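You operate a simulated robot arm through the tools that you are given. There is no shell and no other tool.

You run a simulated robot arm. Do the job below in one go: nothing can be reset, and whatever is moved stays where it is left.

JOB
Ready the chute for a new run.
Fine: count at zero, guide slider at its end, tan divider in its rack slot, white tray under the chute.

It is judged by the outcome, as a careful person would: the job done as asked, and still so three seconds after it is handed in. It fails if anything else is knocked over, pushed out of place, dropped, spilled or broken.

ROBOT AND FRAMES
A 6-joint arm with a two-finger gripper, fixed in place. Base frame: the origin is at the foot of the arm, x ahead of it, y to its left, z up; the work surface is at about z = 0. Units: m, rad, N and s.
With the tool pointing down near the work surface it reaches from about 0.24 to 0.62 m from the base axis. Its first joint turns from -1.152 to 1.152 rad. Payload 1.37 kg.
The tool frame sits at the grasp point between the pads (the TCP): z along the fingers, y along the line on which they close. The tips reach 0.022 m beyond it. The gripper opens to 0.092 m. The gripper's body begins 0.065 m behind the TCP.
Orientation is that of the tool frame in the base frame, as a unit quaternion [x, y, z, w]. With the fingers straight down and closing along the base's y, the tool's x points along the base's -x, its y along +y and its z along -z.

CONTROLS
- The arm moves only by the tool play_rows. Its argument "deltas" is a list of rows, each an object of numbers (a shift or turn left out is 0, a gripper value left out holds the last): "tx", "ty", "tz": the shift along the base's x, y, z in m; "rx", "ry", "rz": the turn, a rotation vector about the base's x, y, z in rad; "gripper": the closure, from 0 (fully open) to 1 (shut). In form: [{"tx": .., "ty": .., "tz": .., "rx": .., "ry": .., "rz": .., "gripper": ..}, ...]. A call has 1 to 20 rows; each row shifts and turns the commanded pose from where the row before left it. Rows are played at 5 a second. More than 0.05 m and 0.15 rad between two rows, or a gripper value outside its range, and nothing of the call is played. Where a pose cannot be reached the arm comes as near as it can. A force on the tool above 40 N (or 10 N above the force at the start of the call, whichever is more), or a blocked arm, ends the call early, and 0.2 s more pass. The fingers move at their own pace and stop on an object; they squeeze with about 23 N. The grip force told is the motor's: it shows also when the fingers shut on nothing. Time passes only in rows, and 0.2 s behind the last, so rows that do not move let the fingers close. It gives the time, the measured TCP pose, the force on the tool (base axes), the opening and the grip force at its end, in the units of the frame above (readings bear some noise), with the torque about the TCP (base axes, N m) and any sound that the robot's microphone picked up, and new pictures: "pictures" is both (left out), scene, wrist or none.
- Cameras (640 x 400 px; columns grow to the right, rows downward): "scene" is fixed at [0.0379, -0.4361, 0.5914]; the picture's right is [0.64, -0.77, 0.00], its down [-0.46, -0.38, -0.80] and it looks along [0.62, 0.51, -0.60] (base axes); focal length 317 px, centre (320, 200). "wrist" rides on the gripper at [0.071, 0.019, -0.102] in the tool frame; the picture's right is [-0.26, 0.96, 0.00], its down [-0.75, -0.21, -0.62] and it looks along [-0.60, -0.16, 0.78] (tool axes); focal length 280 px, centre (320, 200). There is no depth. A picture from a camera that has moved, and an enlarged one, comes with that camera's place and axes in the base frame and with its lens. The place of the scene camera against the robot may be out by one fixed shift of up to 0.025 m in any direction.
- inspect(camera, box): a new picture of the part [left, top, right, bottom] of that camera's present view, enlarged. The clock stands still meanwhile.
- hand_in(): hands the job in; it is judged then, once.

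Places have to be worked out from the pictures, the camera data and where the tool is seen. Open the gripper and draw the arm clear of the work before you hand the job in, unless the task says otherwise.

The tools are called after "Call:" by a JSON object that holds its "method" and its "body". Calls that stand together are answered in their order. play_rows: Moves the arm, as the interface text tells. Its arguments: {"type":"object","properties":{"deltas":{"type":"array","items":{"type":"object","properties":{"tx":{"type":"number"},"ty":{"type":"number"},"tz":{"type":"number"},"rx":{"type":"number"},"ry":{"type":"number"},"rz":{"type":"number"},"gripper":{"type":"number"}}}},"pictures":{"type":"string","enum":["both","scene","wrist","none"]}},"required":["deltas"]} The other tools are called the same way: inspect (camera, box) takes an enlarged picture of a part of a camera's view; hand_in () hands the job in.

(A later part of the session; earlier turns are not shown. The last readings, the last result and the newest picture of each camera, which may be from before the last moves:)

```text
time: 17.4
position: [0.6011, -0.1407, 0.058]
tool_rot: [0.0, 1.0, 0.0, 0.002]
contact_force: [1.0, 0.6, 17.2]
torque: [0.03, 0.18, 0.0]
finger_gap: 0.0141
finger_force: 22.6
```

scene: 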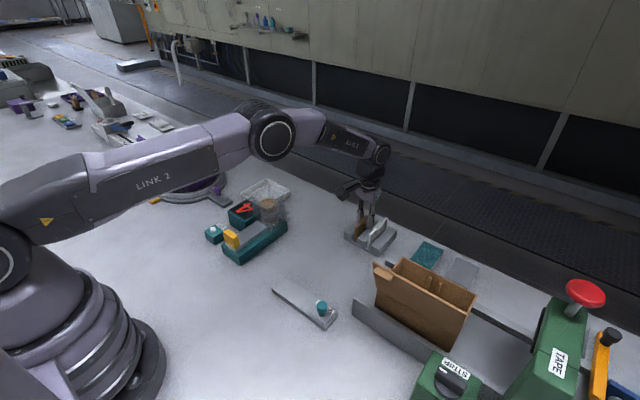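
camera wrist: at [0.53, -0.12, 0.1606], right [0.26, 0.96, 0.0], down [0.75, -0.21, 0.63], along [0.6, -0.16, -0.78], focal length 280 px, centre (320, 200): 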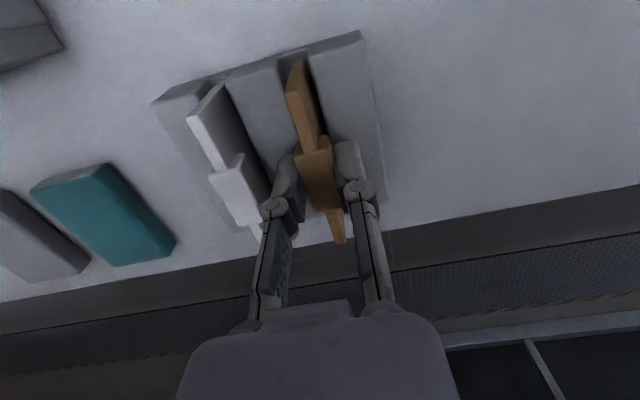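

Force rose to 17 N, so it's on something firm. I check whether it sits on the floor like the white one.

Call:
{"method": "inspect", "body": {"camera": "scene", "box": [350, 205, 400, 255]}}

Call:
{"method": "inspect", "body": {"camera": "wrist", "box": [220, 30, 400, 150]}}

```text
8.00 times, centred on (375, 230) of scene
camera zoom: at [0.0378, -0.4361, 0.5915], right [0.64, -0.77, 0.0], down [-0.46, -0.38, -0.8], along [0.62, 0.51, -0.6], focal length 2532 px, centre (-120, -40)
```

zoom: 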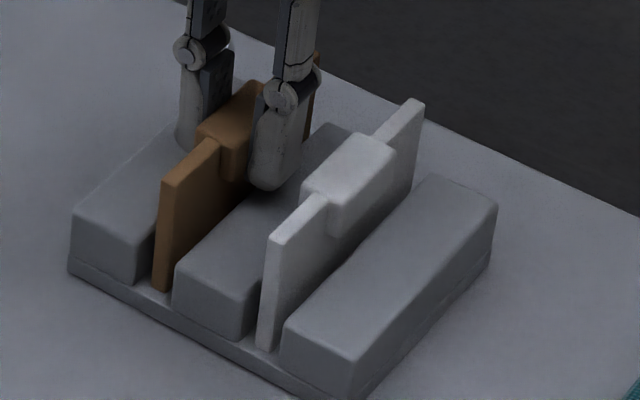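

```text
3.33 times, centred on (310, 90) of wrist
camera zoom: at [0.5298, -0.1202, 0.16], right [0.26, 0.96, 0.0], down [0.75, -0.2, 0.63], along [0.61, -0.16, -0.78], focal length 935 px, centre (353, 567)
```

zoom: 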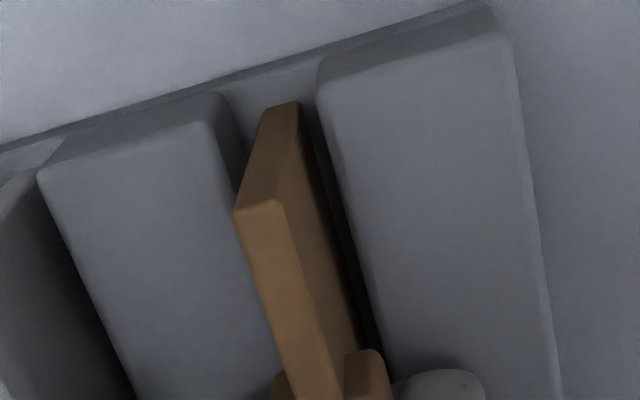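

The tan plate now sits at the same height as the white one, on the slot floor. I relieve the pressure, open only slightly (to keep clear of the white tab), and rise straight up.

Call:
{"method": "play_rows", "body": {"deltas": [{"tz": 0.0012}, {"gripper": 0.72}, {}, {}, {"tz": 0.01}, {"tz": 0.02}, {"tz": 0.03}, {"tz": 0.03}, {"tz": 0.03}, {}], "pictures": "both"}}

Call:
{"method": "inspect", "body": {"camera": "scene", "box": [340, 200, 410, 260]}}

Call:
{"method": "inspect", "body": {"camera": "wrist", "box": [180, 10, 400, 190]}}

```text
time: 19.6
position: [0.6006, -0.1382, 0.1782]
tool_rot: [-0.001, 1.0, 0.0, 0.001]
contact_force: [-0.6, -0.2, 0.4]
torque: [0.05, 0.03, 0.02]
finger_gap: 0.0258
finger_force: 0.0
camera wrist: at [0.5298, -0.1185, 0.2801], right [0.26, 0.96, 0.0], down [0.75, -0.21, 0.62], along [0.6, -0.16, -0.78], focal length 280 px, centre (320, 200)
```

scene: 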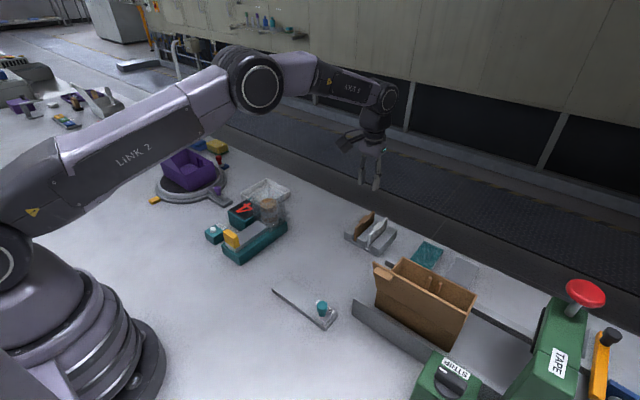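
wrist: 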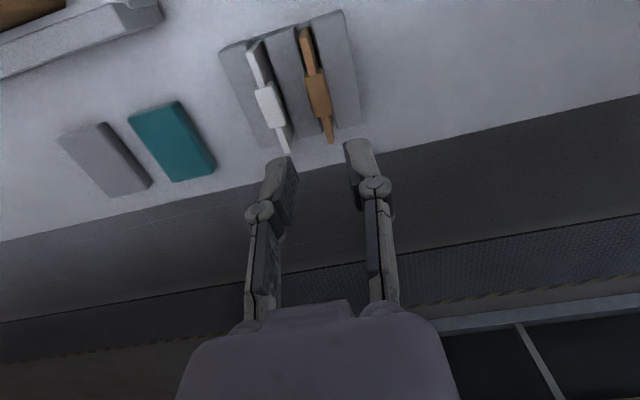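

```text
6.67 times, centred on (375, 230) of scene
camera zoom: at [0.0379, -0.4361, 0.5914], right [0.64, -0.77, 0.0], down [-0.46, -0.38, -0.8], along [0.62, 0.51, -0.6], focal length 2110 px, centre (-47, 0)
```

zoom: 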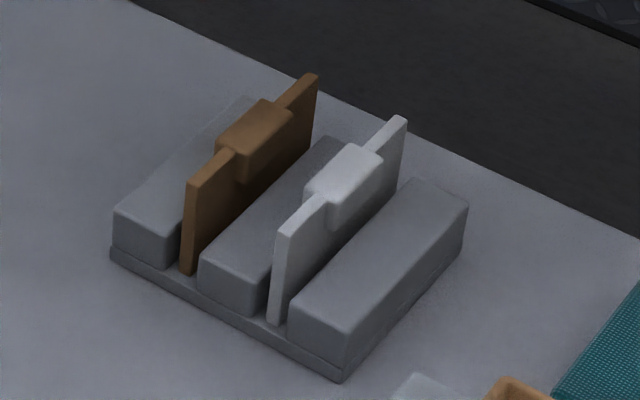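

```text
2.22 times, centred on (290, 100) of wrist
camera zoom: at [0.5298, -0.1185, 0.2801], right [0.26, 0.96, 0.0], down [0.75, -0.21, 0.62], along [0.6, -0.16, -0.78], focal length 623 px, centre (387, 422)
```

zoom: 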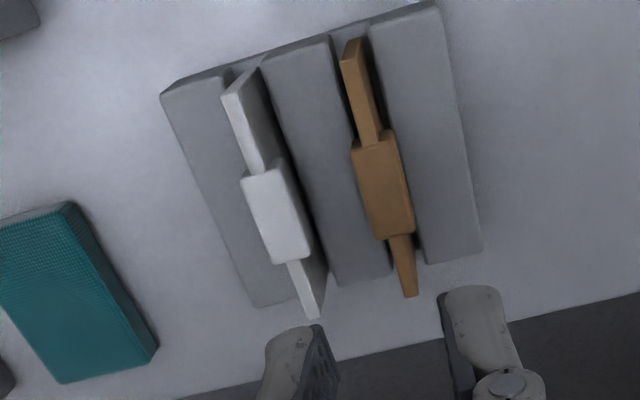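

The divider stands in its slot just like the white one. Next the tray: I move over toward it at safe height with the gripper opening, to look closely.

Call:
{"method": "play_rows", "body": {"deltas": [{"tz": 0.02, "ty": 0.03}, {"ty": 0.045, "tx": -0.01}, {"ty": 0.045, "tx": -0.01}, {"ty": 0.045, "tx": -0.01}, {"ty": 0.045, "tx": -0.01}, {"ty": 0.045, "tx": -0.01, "gripper": 0.3}, {"ty": 0.045, "tx": -0.01}, {"ty": 0.04, "tx": -0.01}, {}], "pictures": "both"}}

Call:
{"method": "inspect", "body": {"camera": "wrist", "box": [180, 40, 460, 240]}}

```text
time: 21.6
position: [0.5297, 0.2031, 0.1978]
tool_rot: [0.0, 1.0, 0.0, 0.0]
contact_force: [-0.8, -0.3, -0.2]
torque: [0.0, -0.02, -0.04]
finger_gap: 0.0645
finger_force: 0.1
camera wrist: at [0.4587, 0.2229, 0.2991], right [0.26, 0.96, 0.0], down [0.75, -0.21, 0.62], along [0.6, -0.16, -0.78], focal length 280 px, centre (320, 200)
```

scene: 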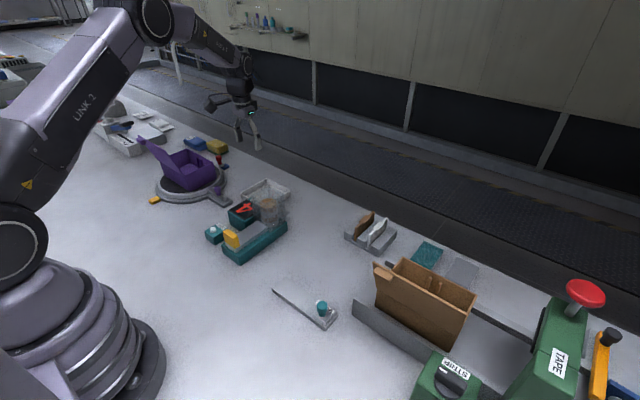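
wrist: 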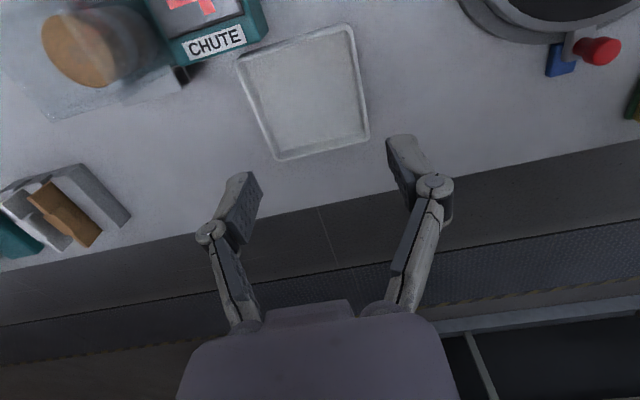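

```text
2.00 times, centred on (320, 140) of wrist
camera zoom: at [0.4587, 0.2229, 0.2991], right [0.26, 0.96, 0.0], down [0.75, -0.21, 0.62], along [0.6, -0.16, -0.78], focal length 561 px, centre (320, 320)
```

zoom: 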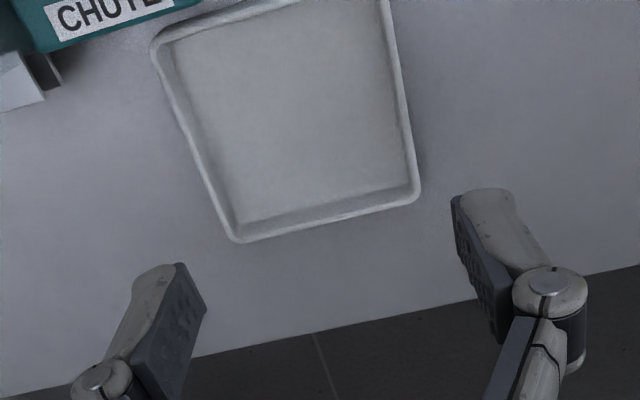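

The tray spans roughly x 0.496–0.606, y 0.134–0.240, rim ≈0.022 high. I'll grip its +y wall at mid-length: move above (0.555, 0.2375) and go down part-way to check.

Call:
{"method": "play_rows", "body": {"deltas": [{"tx": 0.013, "ty": 0.017}, {"tx": 0.013, "ty": 0.0175}, {"tz": -0.04}, {"tz": -0.04}, {"tz": -0.03}, {}], "pictures": "both"}}

Call:
{"method": "inspect", "body": {"camera": "wrist", "box": [160, 60, 460, 260]}}

Call:
{"method": "inspect", "body": {"camera": "scene", "box": [200, 130, 310, 230]}}

```text
time: 23.0
position: [0.5557, 0.2375, 0.087]
tool_rot: [-0.001, 1.0, 0.0, 0.0]
contact_force: [1.1, -1.0, -0.5]
torque: [-0.02, -0.02, 0.0]
finger_gap: 0.0643
finger_force: 0.0
camera wrist: at [0.4859, 0.257, 0.1888], right [0.26, 0.96, 0.0], down [0.75, -0.21, 0.62], along [0.6, -0.16, -0.78], focal length 280 px, centre (320, 200)
```

scene: 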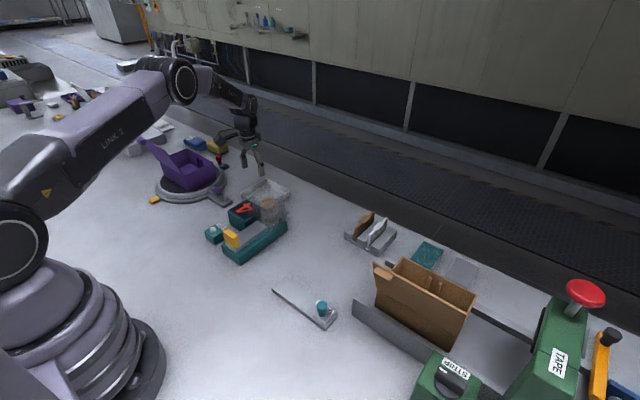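
wrist: 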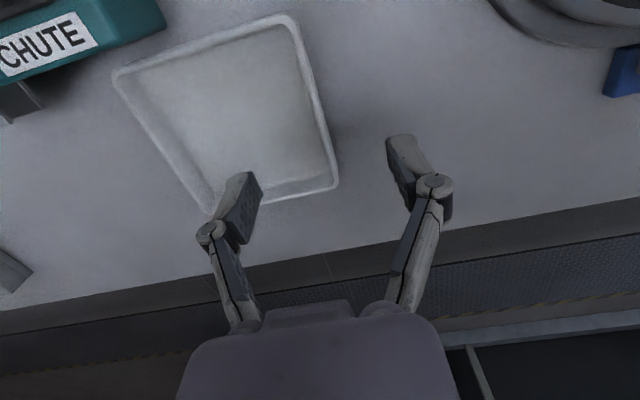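

```text
2.00 times, centred on (310, 160) of wrist
camera zoom: at [0.4859, 0.257, 0.1888], right [0.26, 0.96, 0.0], down [0.75, -0.21, 0.62], along [0.6, -0.16, -0.78], focal length 561 px, centre (340, 280)
```

zoom: 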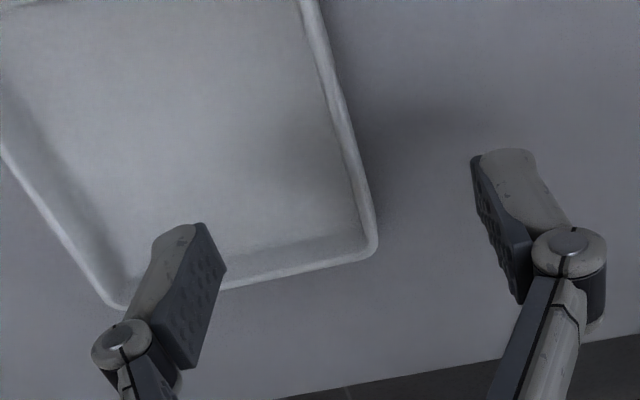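

```text
4.00 times, centred on (255, 180) of scene
camera zoom: at [0.0379, -0.4361, 0.5914], right [0.64, -0.77, 0.0], down [-0.46, -0.38, -0.8], along [0.62, 0.51, -0.6], focal length 1266 px, centre (580, 280)
```

zoom: 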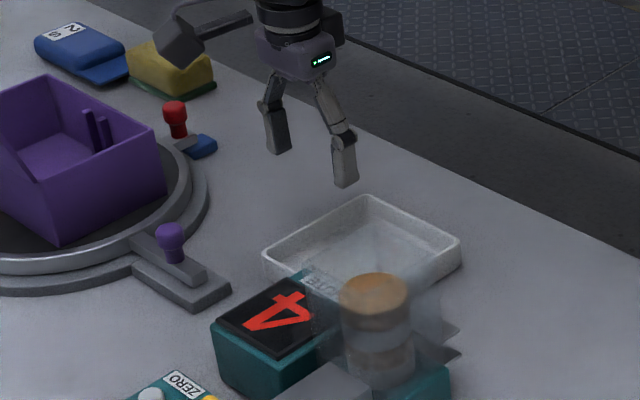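

The wall's mid-line is at y≈0.237, right under the TCP. I lower to z≈0.030 (tips ~8 mm above the table) and close on the wall.

Call:
{"method": "play_rows", "body": {"deltas": [{"tz": -0.03}, {"tz": -0.02}, {"tz": -0.007}, {}, {"gripper": 0.7}, {"gripper": 0.85}, {"gripper": 1.0}, {}, {}], "pictures": "both"}}

Call:
{"method": "inspect", "body": {"camera": "wrist", "box": [160, 60, 460, 260]}}

Call:
{"method": "inspect", "body": {"camera": "scene", "box": [200, 130, 310, 230]}}

```text
time: 25.0
position: [0.5547, 0.2362, 0.0314]
tool_rot: [0.0, 1.0, 0.0, 0.0]
contact_force: [-0.1, -0.4, -0.2]
torque: [-0.01, -0.02, 0.0]
finger_gap: 0.0061
finger_force: 22.9
camera wrist: at [0.4849, 0.256, 0.1327], right [0.26, 0.96, 0.0], down [0.75, -0.21, 0.62], along [0.6, -0.16, -0.78], focal length 280 px, centre (320, 200)
```

scene: 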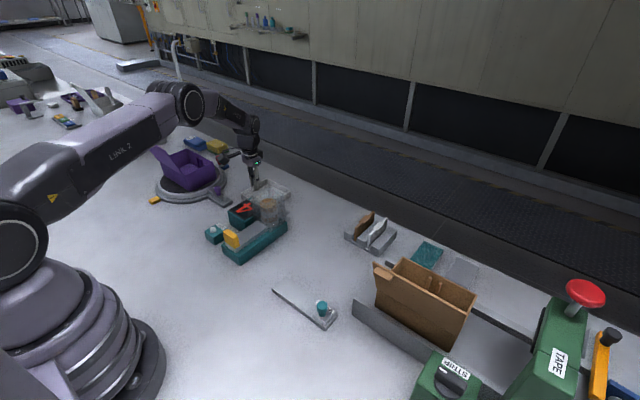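
wrist: 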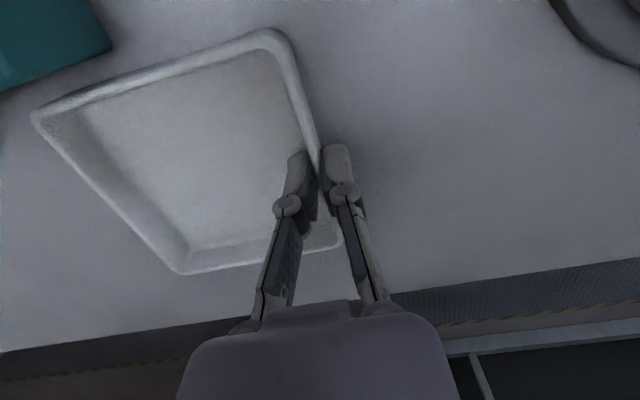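

```text
2.00 times, centred on (310, 160) of wrist
camera zoom: at [0.4849, 0.256, 0.1327], right [0.26, 0.96, 0.0], down [0.75, -0.21, 0.62], along [0.6, -0.16, -0.78], focal length 561 px, centre (340, 280)
```

zoom: 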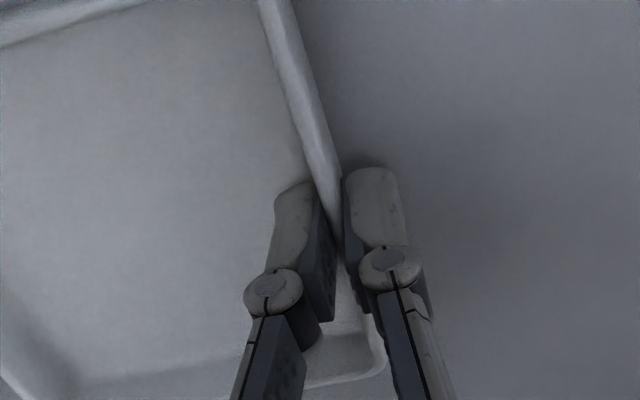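

```text
4.00 times, centred on (255, 180) of scene
camera zoom: at [0.0379, -0.4361, 0.5914], right [0.64, -0.77, 0.0], down [-0.46, -0.38, -0.8], along [0.62, 0.51, -0.6], focal length 1266 px, centre (580, 280)
```

zoom: 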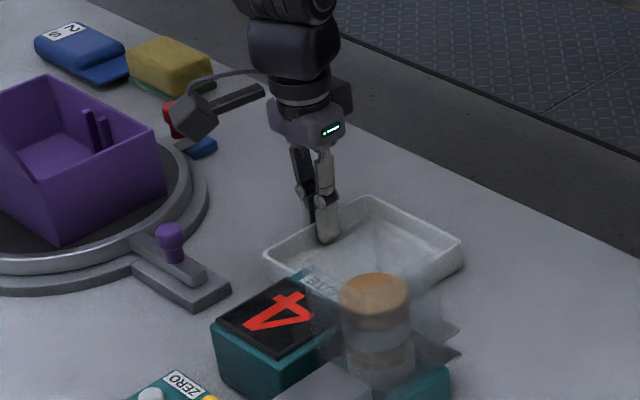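

The wall is gripped (6 mm). I drag the tray along −y halfway and check clearance to the counter box and hopper.

Call:
{"method": "play_rows", "body": {"deltas": [{"ty": -0.01}, {"ty": -0.015}, {"ty": -0.02}, {"ty": -0.015}, {}], "pictures": "both"}}

Call:
{"method": "inspect", "body": {"camera": "wrist", "box": [0, 0, 360, 280]}}

Call:
{"method": "inspect", "body": {"camera": "scene", "box": [210, 140, 310, 240]}}

```text
time: 26.2
position: [0.5564, 0.1764, 0.0321]
tool_rot: [0.0, 1.0, 0.0, 0.0]
contact_force: [0.1, -0.2, -0.3]
torque: [0.01, 0.01, -0.01]
finger_gap: 0.0059
finger_force: 22.6
camera wrist: at [0.4855, 0.196, 0.1333], right [0.26, 0.96, 0.0], down [0.75, -0.21, 0.63], along [0.6, -0.16, -0.78], focal length 280 px, centre (320, 200)
```

scene: 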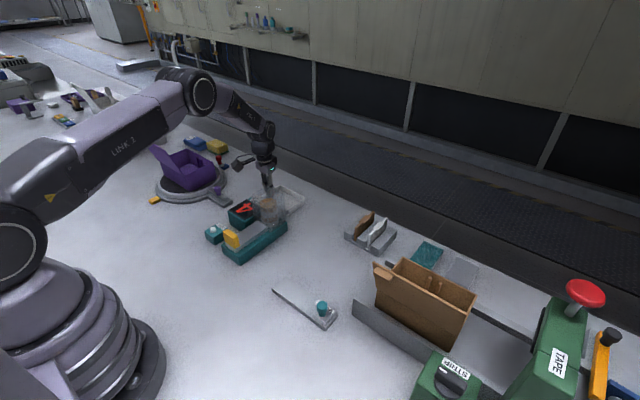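
wrist: 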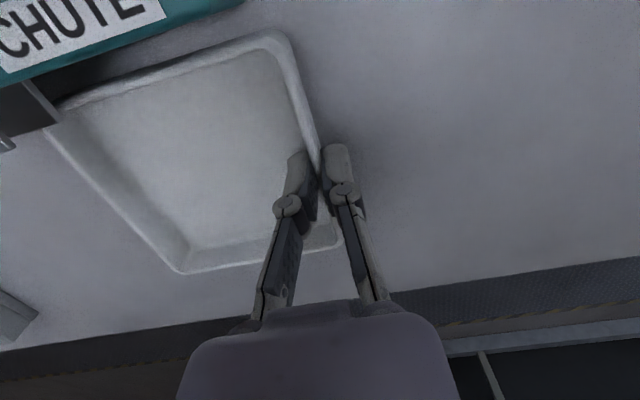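

```text
1.43 times, centred on (180, 140) of wrist
camera zoom: at [0.4855, 0.196, 0.1333], right [0.26, 0.96, 0.0], down [0.75, -0.21, 0.63], along [0.6, -0.16, -0.78], focal length 401 px, centre (520, 286)
```

zoom: 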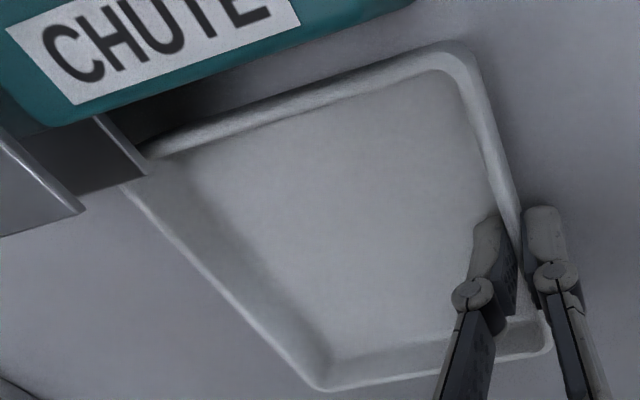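

```text
4.00 times, centred on (260, 190) of scene
camera zoom: at [0.0379, -0.4361, 0.5914], right [0.64, -0.77, 0.0], down [-0.46, -0.38, -0.8], along [0.62, 0.51, -0.6], focal length 1266 px, centre (560, 240)
```

zoom: 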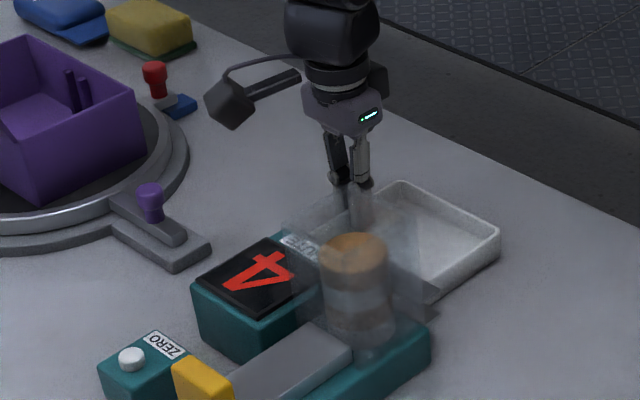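

The tray slides cleanly beneath the outlet tongue (tongue end x≈0.501, y up to 0.093), with ~11 mm to the counter box. I continue −0.065 m in y with −6 mm in x so the outlet is centred over the tray.

Call:
{"method": "play_rows", "body": {"deltas": [{"ty": -0.013}, {"ty": -0.013, "tx": -0.0015}, {"ty": -0.013, "tx": -0.0015}, {"ty": -0.013, "tx": -0.0015}, {"ty": -0.0135, "tx": -0.0015}, {}], "pictures": "both"}}

Call:
{"method": "inspect", "body": {"camera": "wrist", "box": [0, 0, 360, 280]}}

Call:
{"method": "inspect", "body": {"camera": "scene", "box": [210, 140, 310, 240]}}

```text
time: 27.6
position: [0.5475, 0.1097, 0.0309]
tool_rot: [0.0, 1.0, 0.0, 0.0]
contact_force: [-0.6, 0.1, 0.1]
torque: [0.04, 0.05, 0.0]
finger_gap: 0.0059
finger_force: 23.0
camera wrist: at [0.4783, 0.1293, 0.133], right [0.26, 0.96, 0.0], down [0.75, -0.21, 0.63], along [0.6, -0.16, -0.78], focal length 280 px, centre (320, 200)
```

scene: 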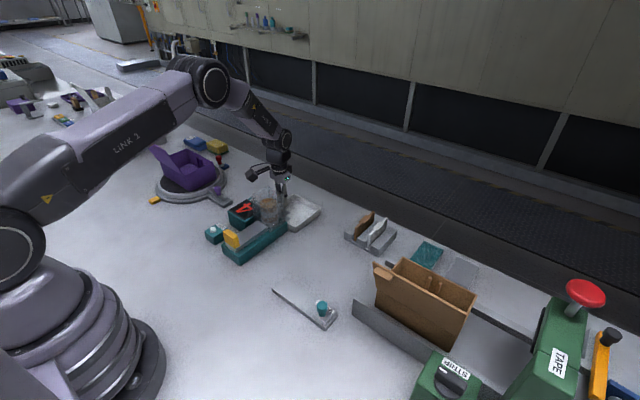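
wrist: 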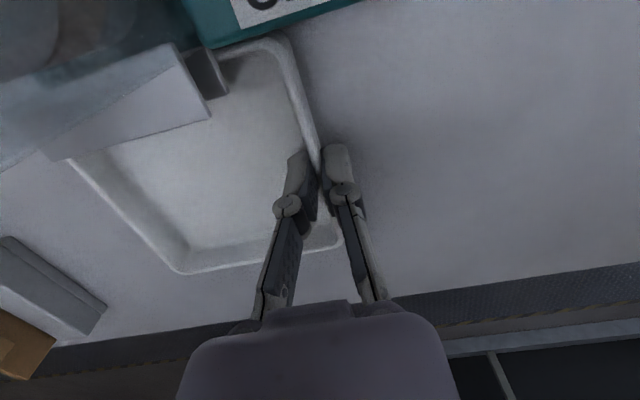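

```text
1.43 times, centred on (180, 140) of wrist
camera zoom: at [0.4783, 0.1293, 0.133], right [0.26, 0.96, 0.0], down [0.75, -0.21, 0.63], along [0.6, -0.16, -0.78], focal length 401 px, centre (520, 286)
```

zoom: 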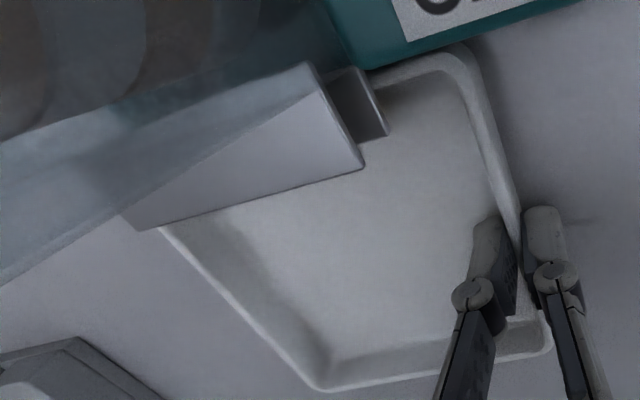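

```text
4.00 times, centred on (260, 190) of scene
camera zoom: at [0.0379, -0.4361, 0.5914], right [0.64, -0.77, 0.0], down [-0.46, -0.38, -0.8], along [0.62, 0.51, -0.6], focal length 1266 px, centre (560, 240)
```

zoom: 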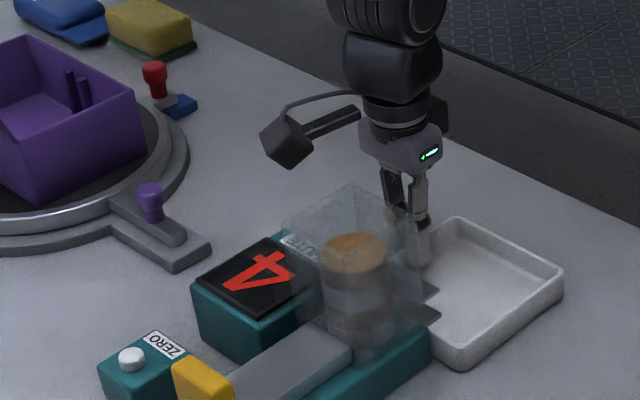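

The tray now sits under the outlet, centred in y and close to the chute's end. I open a little and rise straight up.

Call:
{"method": "play_rows", "body": {"deltas": [{"gripper": 0.7}, {}, {}, {"tz": 0.02}, {"tz": 0.03}, {"tz": 0.04}, {"tz": 0.04}, {"tz": 0.04}, {}], "pictures": "both"}}

Call:
{"method": "inspect", "body": {"camera": "wrist", "box": [140, 0, 400, 180]}}

Call:
{"method": "inspect", "body": {"camera": "scene", "box": [230, 170, 330, 260]}}

```text
time: 29.6
position: [0.5516, 0.1092, 0.2012]
tool_rot: [0.0, 1.0, 0.0, 0.0]
contact_force: [0.1, -0.4, 0.7]
torque: [-0.03, 0.01, 0.01]
finger_gap: 0.0278
finger_force: 0.0
camera wrist: at [0.481, 0.1287, 0.3036], right [0.26, 0.96, 0.0], down [0.75, -0.21, 0.62], along [0.6, -0.16, -0.78], focal length 280 px, centre (320, 200)
```

scene: 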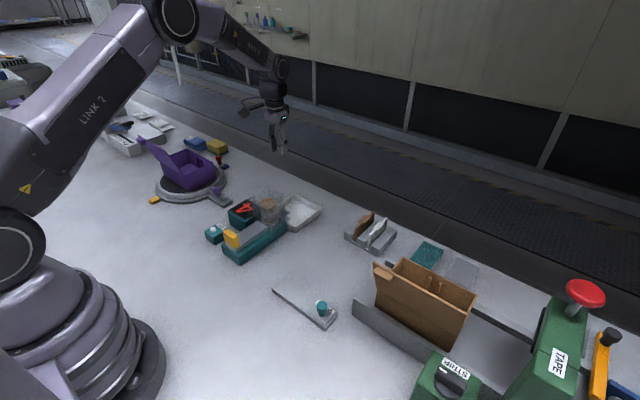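
wrist: 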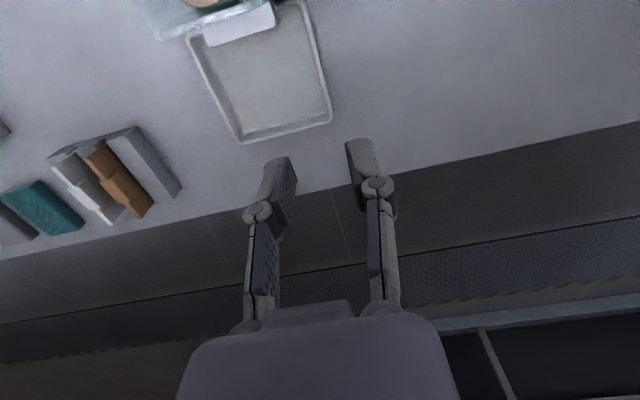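

```text
2.22 times, centred on (270, 90) of wrist
camera zoom: at [0.481, 0.1287, 0.3036], right [0.26, 0.96, 0.0], down [0.75, -0.21, 0.62], along [0.6, -0.16, -0.78], focal length 623 px, centre (431, 444)
```

zoom: 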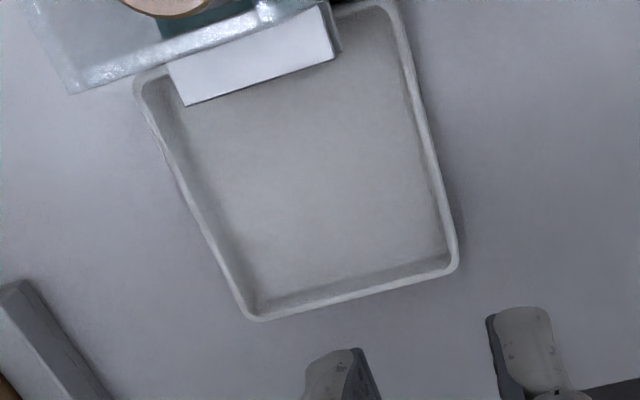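

```text
4.44 times, centred on (280, 215) of scene
camera zoom: at [0.0379, -0.4361, 0.5914], right [0.64, -0.77, 0.0], down [-0.46, -0.38, -0.8], along [0.62, 0.51, -0.6], focal length 1407 px, centre (498, 133)
```

zoom: 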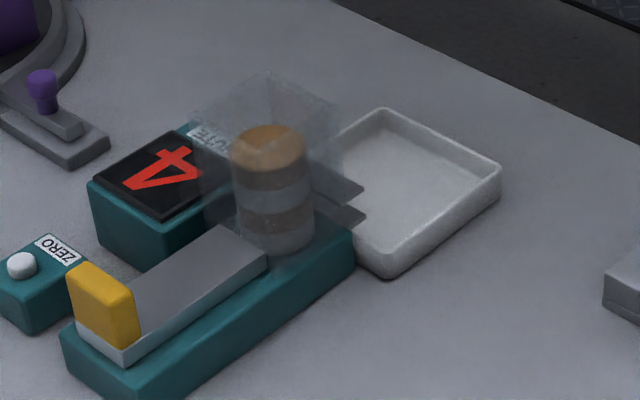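

Tray placement looks right: the outlet tongue is over the tray's inside. Now the ZERO button at about (0.338, 0.152, 0.04): I close the gripper and move above it.

Call:
{"method": "play_rows", "body": {"deltas": [{"tx": -0.035, "ty": 0.00675, "gripper": 1.0}, {"tx": -0.035, "ty": 0.00675}, {"tx": -0.035, "ty": 0.00675}, {"tx": -0.035, "ty": 0.00675}, {"tx": -0.035, "ty": 0.00675}, {"tx": -0.0345, "ty": 0.00675}, {"tz": -0.04}, {"tz": -0.04}, {}], "pictures": "both"}}

Call:
{"method": "inspect", "body": {"camera": "wrist", "box": [200, 60, 440, 260]}}

Call:
{"method": "inspect", "body": {"camera": "scene", "box": [170, 160, 290, 270]}}

```text
time: 31.6
position: [0.3392, 0.1522, 0.12]
tool_rot: [0.0, 1.0, 0.001, 0.0]
contact_force: [0.1, 1.3, 0.7]
torque: [0.05, 0.0, 0.01]
finger_gap: 0.0
finger_force: 23.0
camera wrist: at [0.2686, 0.171, 0.2214], right [0.26, 0.96, 0.0], down [0.75, -0.21, 0.63], along [0.6, -0.16, -0.78], focal length 280 px, centre (320, 200)
```

scene: 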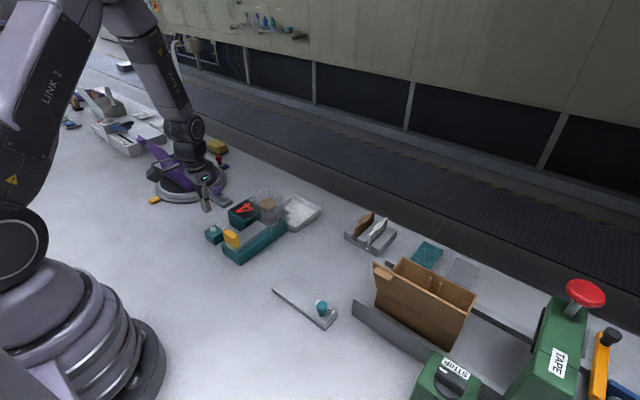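
wrist: 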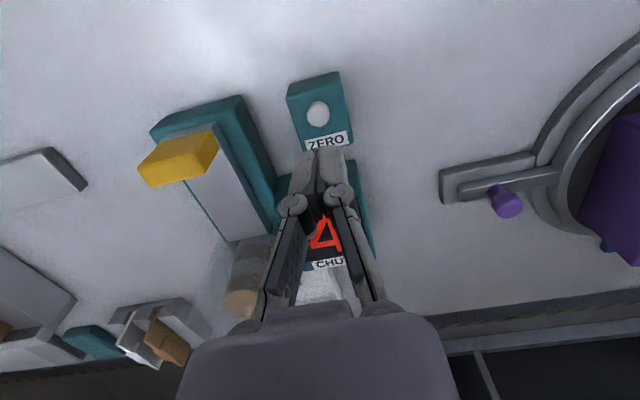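

```text
2.00 times, centred on (320, 160) of wrist
camera zoom: at [0.2686, 0.171, 0.2214], right [0.26, 0.96, 0.0], down [0.75, -0.21, 0.63], along [0.6, -0.16, -0.78], focal length 561 px, centre (320, 280)
```

zoom: 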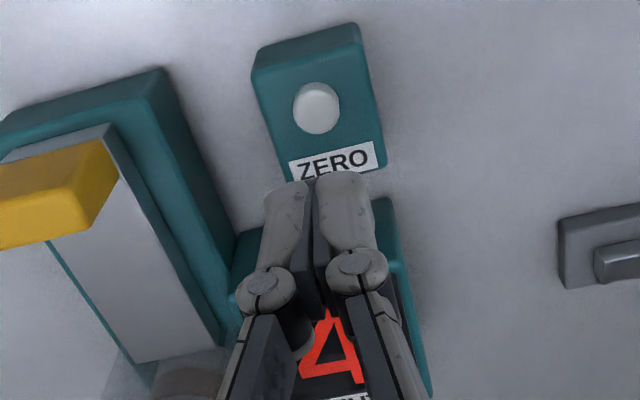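

```text
3.64 times, centred on (230, 215) of scene
camera zoom: at [0.0379, -0.4361, 0.5914], right [0.64, -0.77, 0.0], down [-0.46, -0.38, -0.8], along [0.62, 0.51, -0.6], focal length 1151 px, centre (647, 146)
```

zoom: 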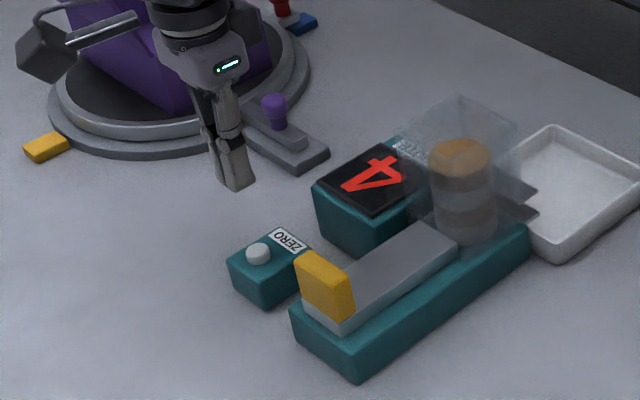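

Button centre is at (0.338, 0.152), directly under the closed fingertips. I descend close to it, then press in small steps.

Call:
{"method": "play_rows", "body": {"deltas": [{"tz": -0.03, "tx": -0.001}, {"tz": -0.02}, {"tz": -0.004}, {"tz": -0.002}, {"tz": -0.002}, {"tz": -0.002}, {}], "pictures": "both"}}

Call:
{"method": "inspect", "body": {"camera": "scene", "box": [190, 170, 290, 260]}}

```text
time: 33.2
position: [0.3375, 0.1505, 0.0614]
tool_rot: [0.0, 1.0, 0.0, 0.0]
contact_force: [0.0, -0.8, -0.3]
torque: [0.03, 0.02, 0.01]
finger_gap: 0.0
finger_force: 22.7
camera wrist: at [0.269, 0.1708, 0.1629], right [0.26, 0.96, 0.0], down [0.75, -0.21, 0.62], along [0.6, -0.16, -0.78], focal length 280 px, centre (320, 200)
```

scene: 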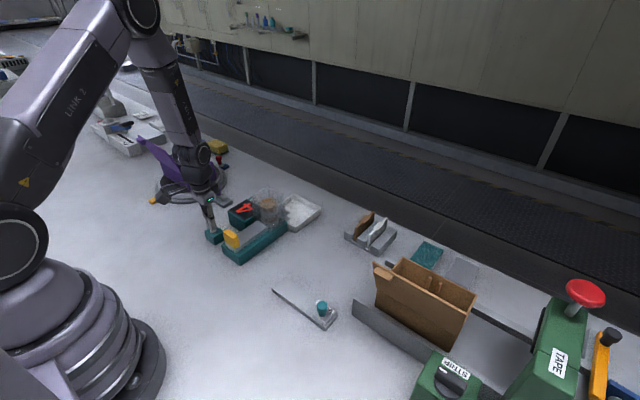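
wrist: 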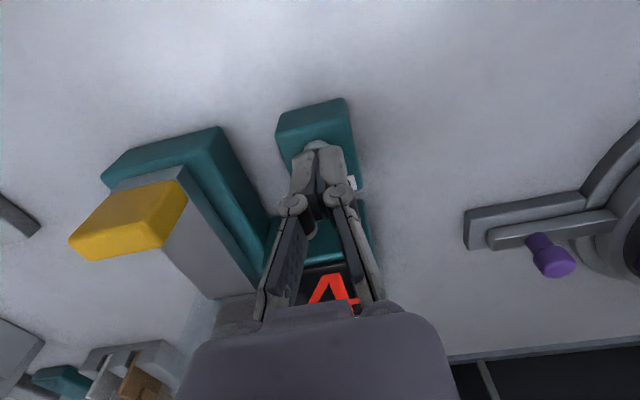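

```text
4.44 times, centred on (240, 215) of scene
camera zoom: at [0.0379, -0.4361, 0.5914], right [0.64, -0.77, 0.0], down [-0.46, -0.38, -0.8], along [0.62, 0.51, -0.6], focal length 1407 px, centre (676, 133)
```

zoom: 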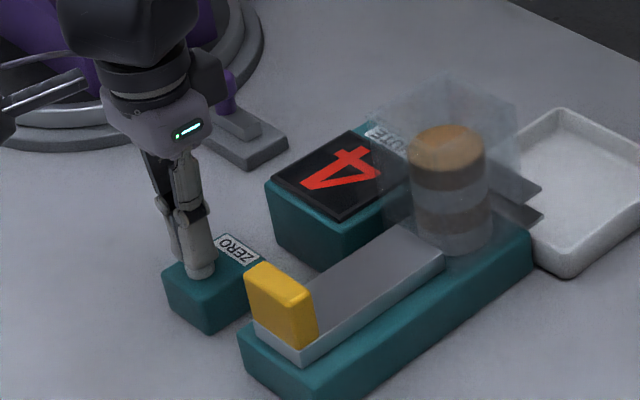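

No contact yet. I keep pressing down in 1.5 mm steps.

Call:
{"method": "play_rows", "body": {"deltas": [{"tz": -0.0015}, {"tz": -0.0015}, {"tz": -0.0015}, {}], "pictures": "scene"}}

Call:
{"method": "inspect", "body": {"camera": "scene", "box": [190, 170, 290, 260]}}

```text
time: 34.2
position: [0.3387, 0.1504, 0.0549]
tool_rot: [0.0, 1.0, 0.0, 0.0]
contact_force: [-1.1, -0.3, 3.6]
torque: [-0.04, -0.02, 0.05]
finger_gap: 0.0059
finger_force: 28.5
heard: click
```

scene: 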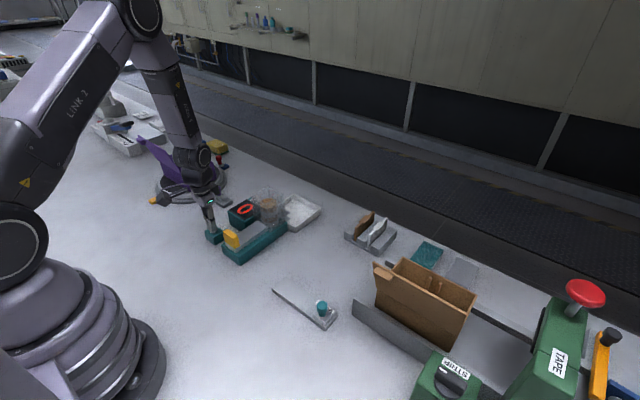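

```text
4.44 times, centred on (240, 215) of scene
camera zoom: at [0.0379, -0.4361, 0.5914], right [0.64, -0.77, 0.0], down [-0.46, -0.38, -0.8], along [0.62, 0.51, -0.6], focal length 1407 px, centre (676, 133)
```

zoom: 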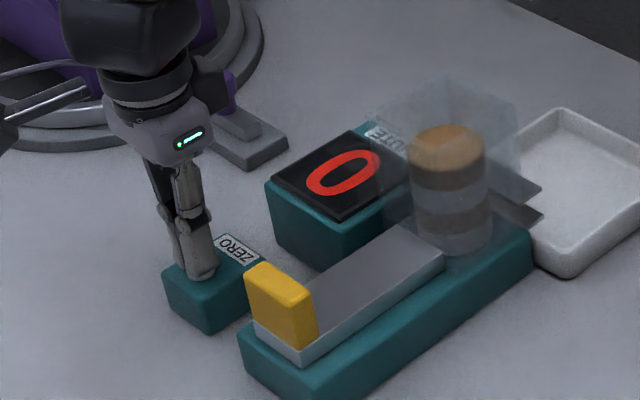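

Click heard and the counter now reads 0. I lift straight up off the button.

Call:
{"method": "play_rows", "body": {"deltas": [{"tz": 0.005}, {"tz": 0.015}, {"tz": 0.03}, {"tz": 0.04}, {"tz": 0.04}, {}], "pictures": "both"}}

Call:
{"method": "inspect", "body": {"camera": "wrist", "box": [180, 60, 460, 300]}}

Call:
{"method": "inspect", "body": {"camera": "scene", "box": [190, 170, 290, 260]}}

```text
time: 35.6
position: [0.3373, 0.1505, 0.1858]
tool_rot: [0.0, 1.0, 0.0, 0.0]
contact_force: [-0.5, 0.7, 0.1]
torque: [-0.01, -0.01, -0.02]
finger_gap: 0.0002
finger_force: 27.9
camera wrist: at [0.2673, 0.1715, 0.288], right [0.26, 0.96, 0.0], down [0.75, -0.21, 0.62], along [0.6, -0.16, -0.78], focal length 280 px, centre (320, 200)
```

scene: 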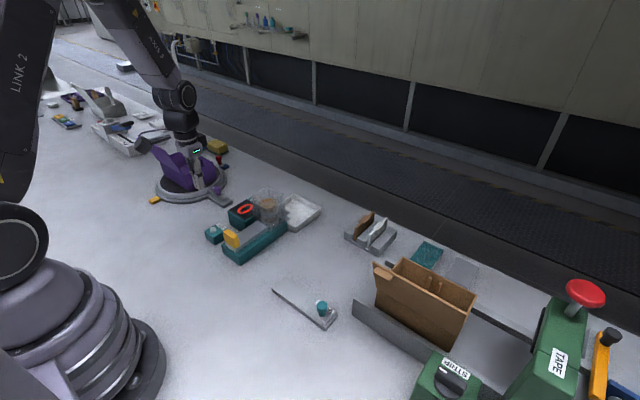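
wrist: 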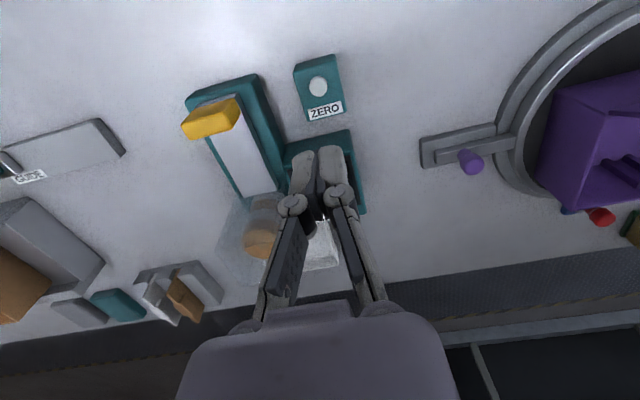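

```text
1.67 times, centred on (320, 180) of wrist
camera zoom: at [0.2673, 0.1715, 0.288], right [0.26, 0.96, 0.0], down [0.75, -0.21, 0.62], along [0.6, -0.16, -0.78], focal length 467 px, centre (320, 233)
```

zoom: 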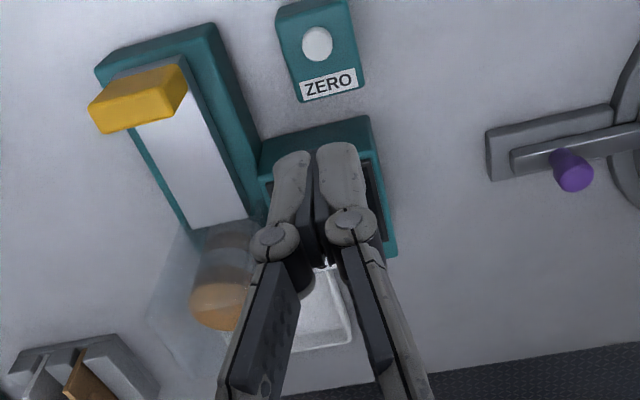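

```text
4.44 times, centred on (240, 215) of scene
camera zoom: at [0.0379, -0.4361, 0.5914], right [0.64, -0.77, 0.0], down [-0.46, -0.38, -0.8], along [0.62, 0.51, -0.6], focal length 1407 px, centre (676, 133)
```

zoom: 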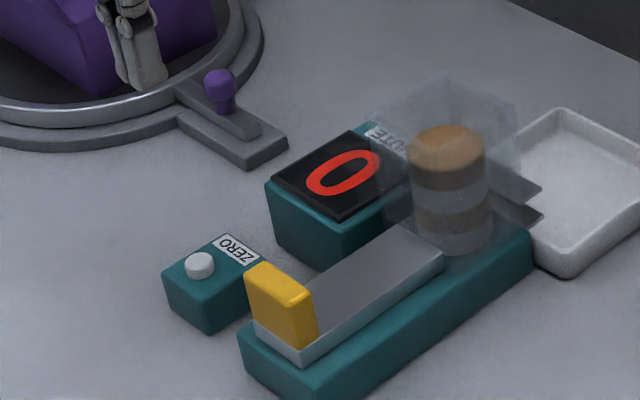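

Count is zero. Now the guide: I move above its plate to look for stops or marks and judge where the slider is in its travel.

Call:
{"method": "play_rows", "body": {"deltas": [{"ty": -0.045}, {"ty": -0.045}, {"ty": -0.045}, {"ty": -0.045}, {"ty": -0.045}, {"ty": -0.045}, {"ty": -0.035, "tx": -0.01}, {"tz": -0.03, "tx": -0.01}, {}], "pictures": "both"}}

Call:
{"method": "inspect", "body": {"camera": "wrist", "box": [200, 20, 460, 200]}}

Call:
{"method": "inspect", "body": {"camera": "scene", "box": [260, 275, 350, 345]}}

```text
time: 37.6
position: [0.3179, -0.1546, 0.1581]
tool_rot: [0.0, 1.0, 0.0, 0.0]
contact_force: [0.0, 0.0, 0.8]
torque: [0.01, -0.03, 0.01]
finger_gap: 0.0
finger_force: 27.6
camera wrist: at [0.2469, -0.1348, 0.2593], right [0.26, 0.96, 0.0], down [0.75, -0.2, 0.63], along [0.6, -0.16, -0.78], focal length 280 px, centre (320, 200)
```

scene: 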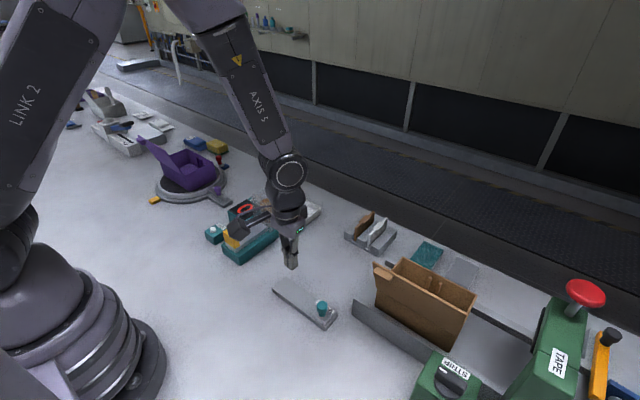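
wrist: 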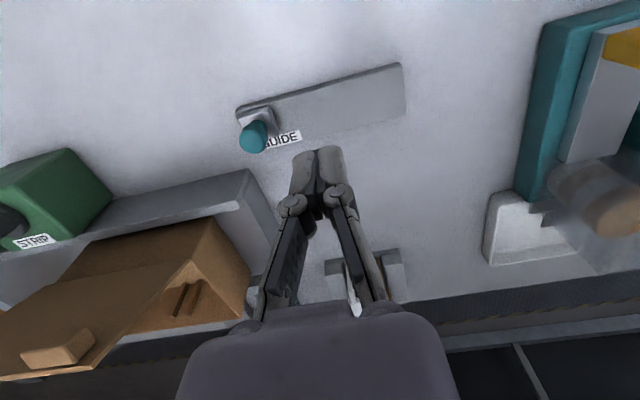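

```text
2.22 times, centred on (330, 110) of wrist
camera zoom: at [0.2469, -0.1348, 0.2593], right [0.26, 0.96, 0.0], down [0.75, -0.2, 0.63], along [0.6, -0.16, -0.78], focal length 623 px, centre (298, 400)
```

zoom: 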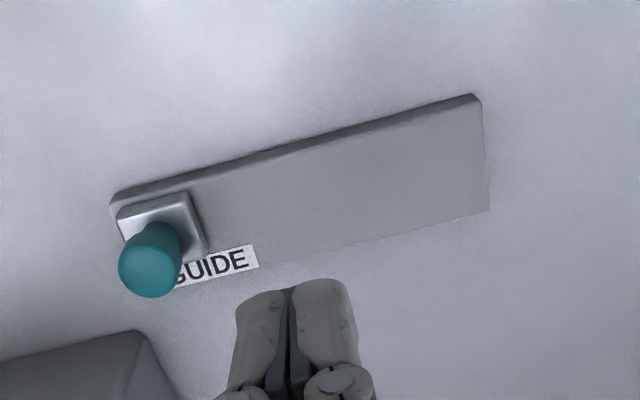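

```text
5.71 times, centred on (305, 310) of scene
camera zoom: at [0.0379, -0.4361, 0.5914], right [0.64, -0.77, 0.0], down [-0.46, -0.38, -0.8], along [0.62, 0.51, -0.6], focal length 1809 px, centre (406, -429)
```

zoom: 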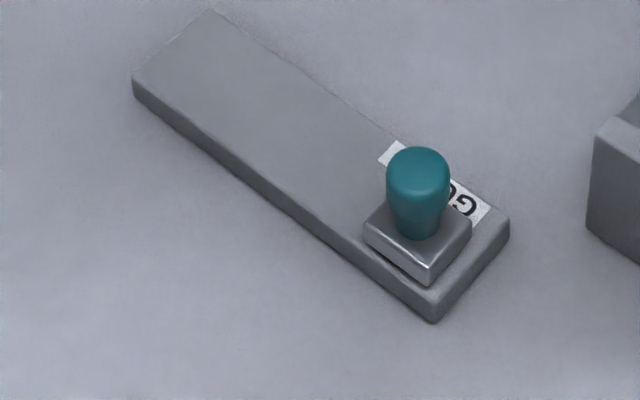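

The plate is symmetric; the slider (centre ≈ (0.331, −0.213)) is at the −y, labelled end. I open a bit, move over the knob and come partly down to check alignment.

Call:
{"method": "play_rows", "body": {"deltas": [{"tx": 0.006, "ty": -0.03, "gripper": 0.45}, {"tx": 0.0065, "ty": -0.03}, {"tz": -0.03}, {"tz": -0.02}, {}], "pictures": "both"}}

Call:
{"method": "inspect", "body": {"camera": "wrist", "box": [200, 40, 440, 220]}}

Call:
{"method": "inspect", "body": {"camera": "scene", "box": [270, 240, 370, 340]}}

```text
time: 38.8
position: [0.3308, -0.2152, 0.1078]
tool_rot: [0.0, 1.0, 0.0, 0.0]
contact_force: [0.0, 0.1, 0.4]
torque: [0.02, -0.01, -0.01]
finger_gap: 0.0504
finger_force: 0.1
camera wrist: at [0.261, -0.196, 0.2095], right [0.26, 0.96, 0.0], down [0.75, -0.21, 0.63], along [0.6, -0.16, -0.78], focal length 280 px, centre (320, 200)
```

scene: 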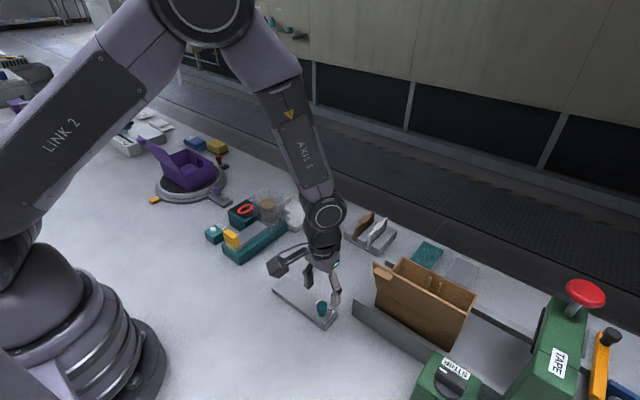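
wrist: 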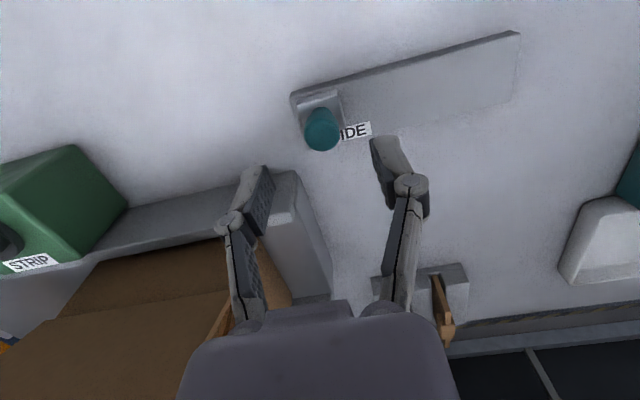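

```text
2.22 times, centred on (320, 130) of wrist
camera zoom: at [0.261, -0.196, 0.2095], right [0.26, 0.96, 0.0], down [0.75, -0.21, 0.63], along [0.6, -0.16, -0.78], focal length 623 px, centre (320, 356)
```

zoom: 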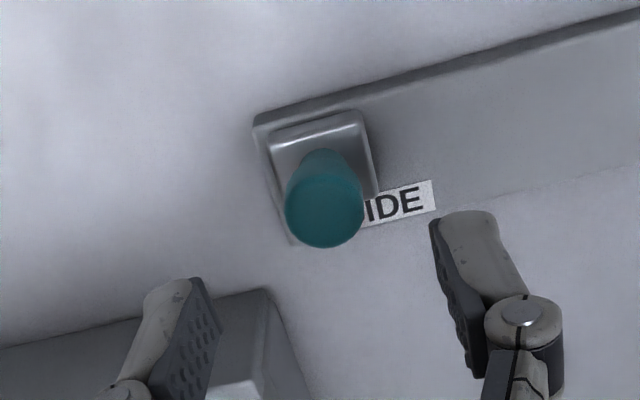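

```text
4.00 times, centred on (320, 290) of scene
camera zoom: at [0.0379, -0.4361, 0.5914], right [0.64, -0.77, 0.0], down [-0.46, -0.38, -0.8], along [0.62, 0.51, -0.6], focal length 1266 px, centre (320, -160)
```

zoom: 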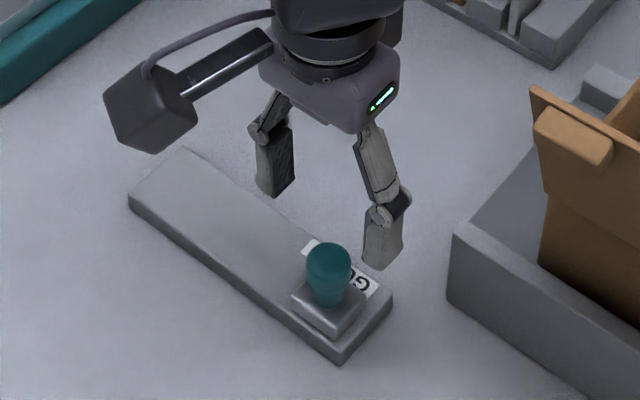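

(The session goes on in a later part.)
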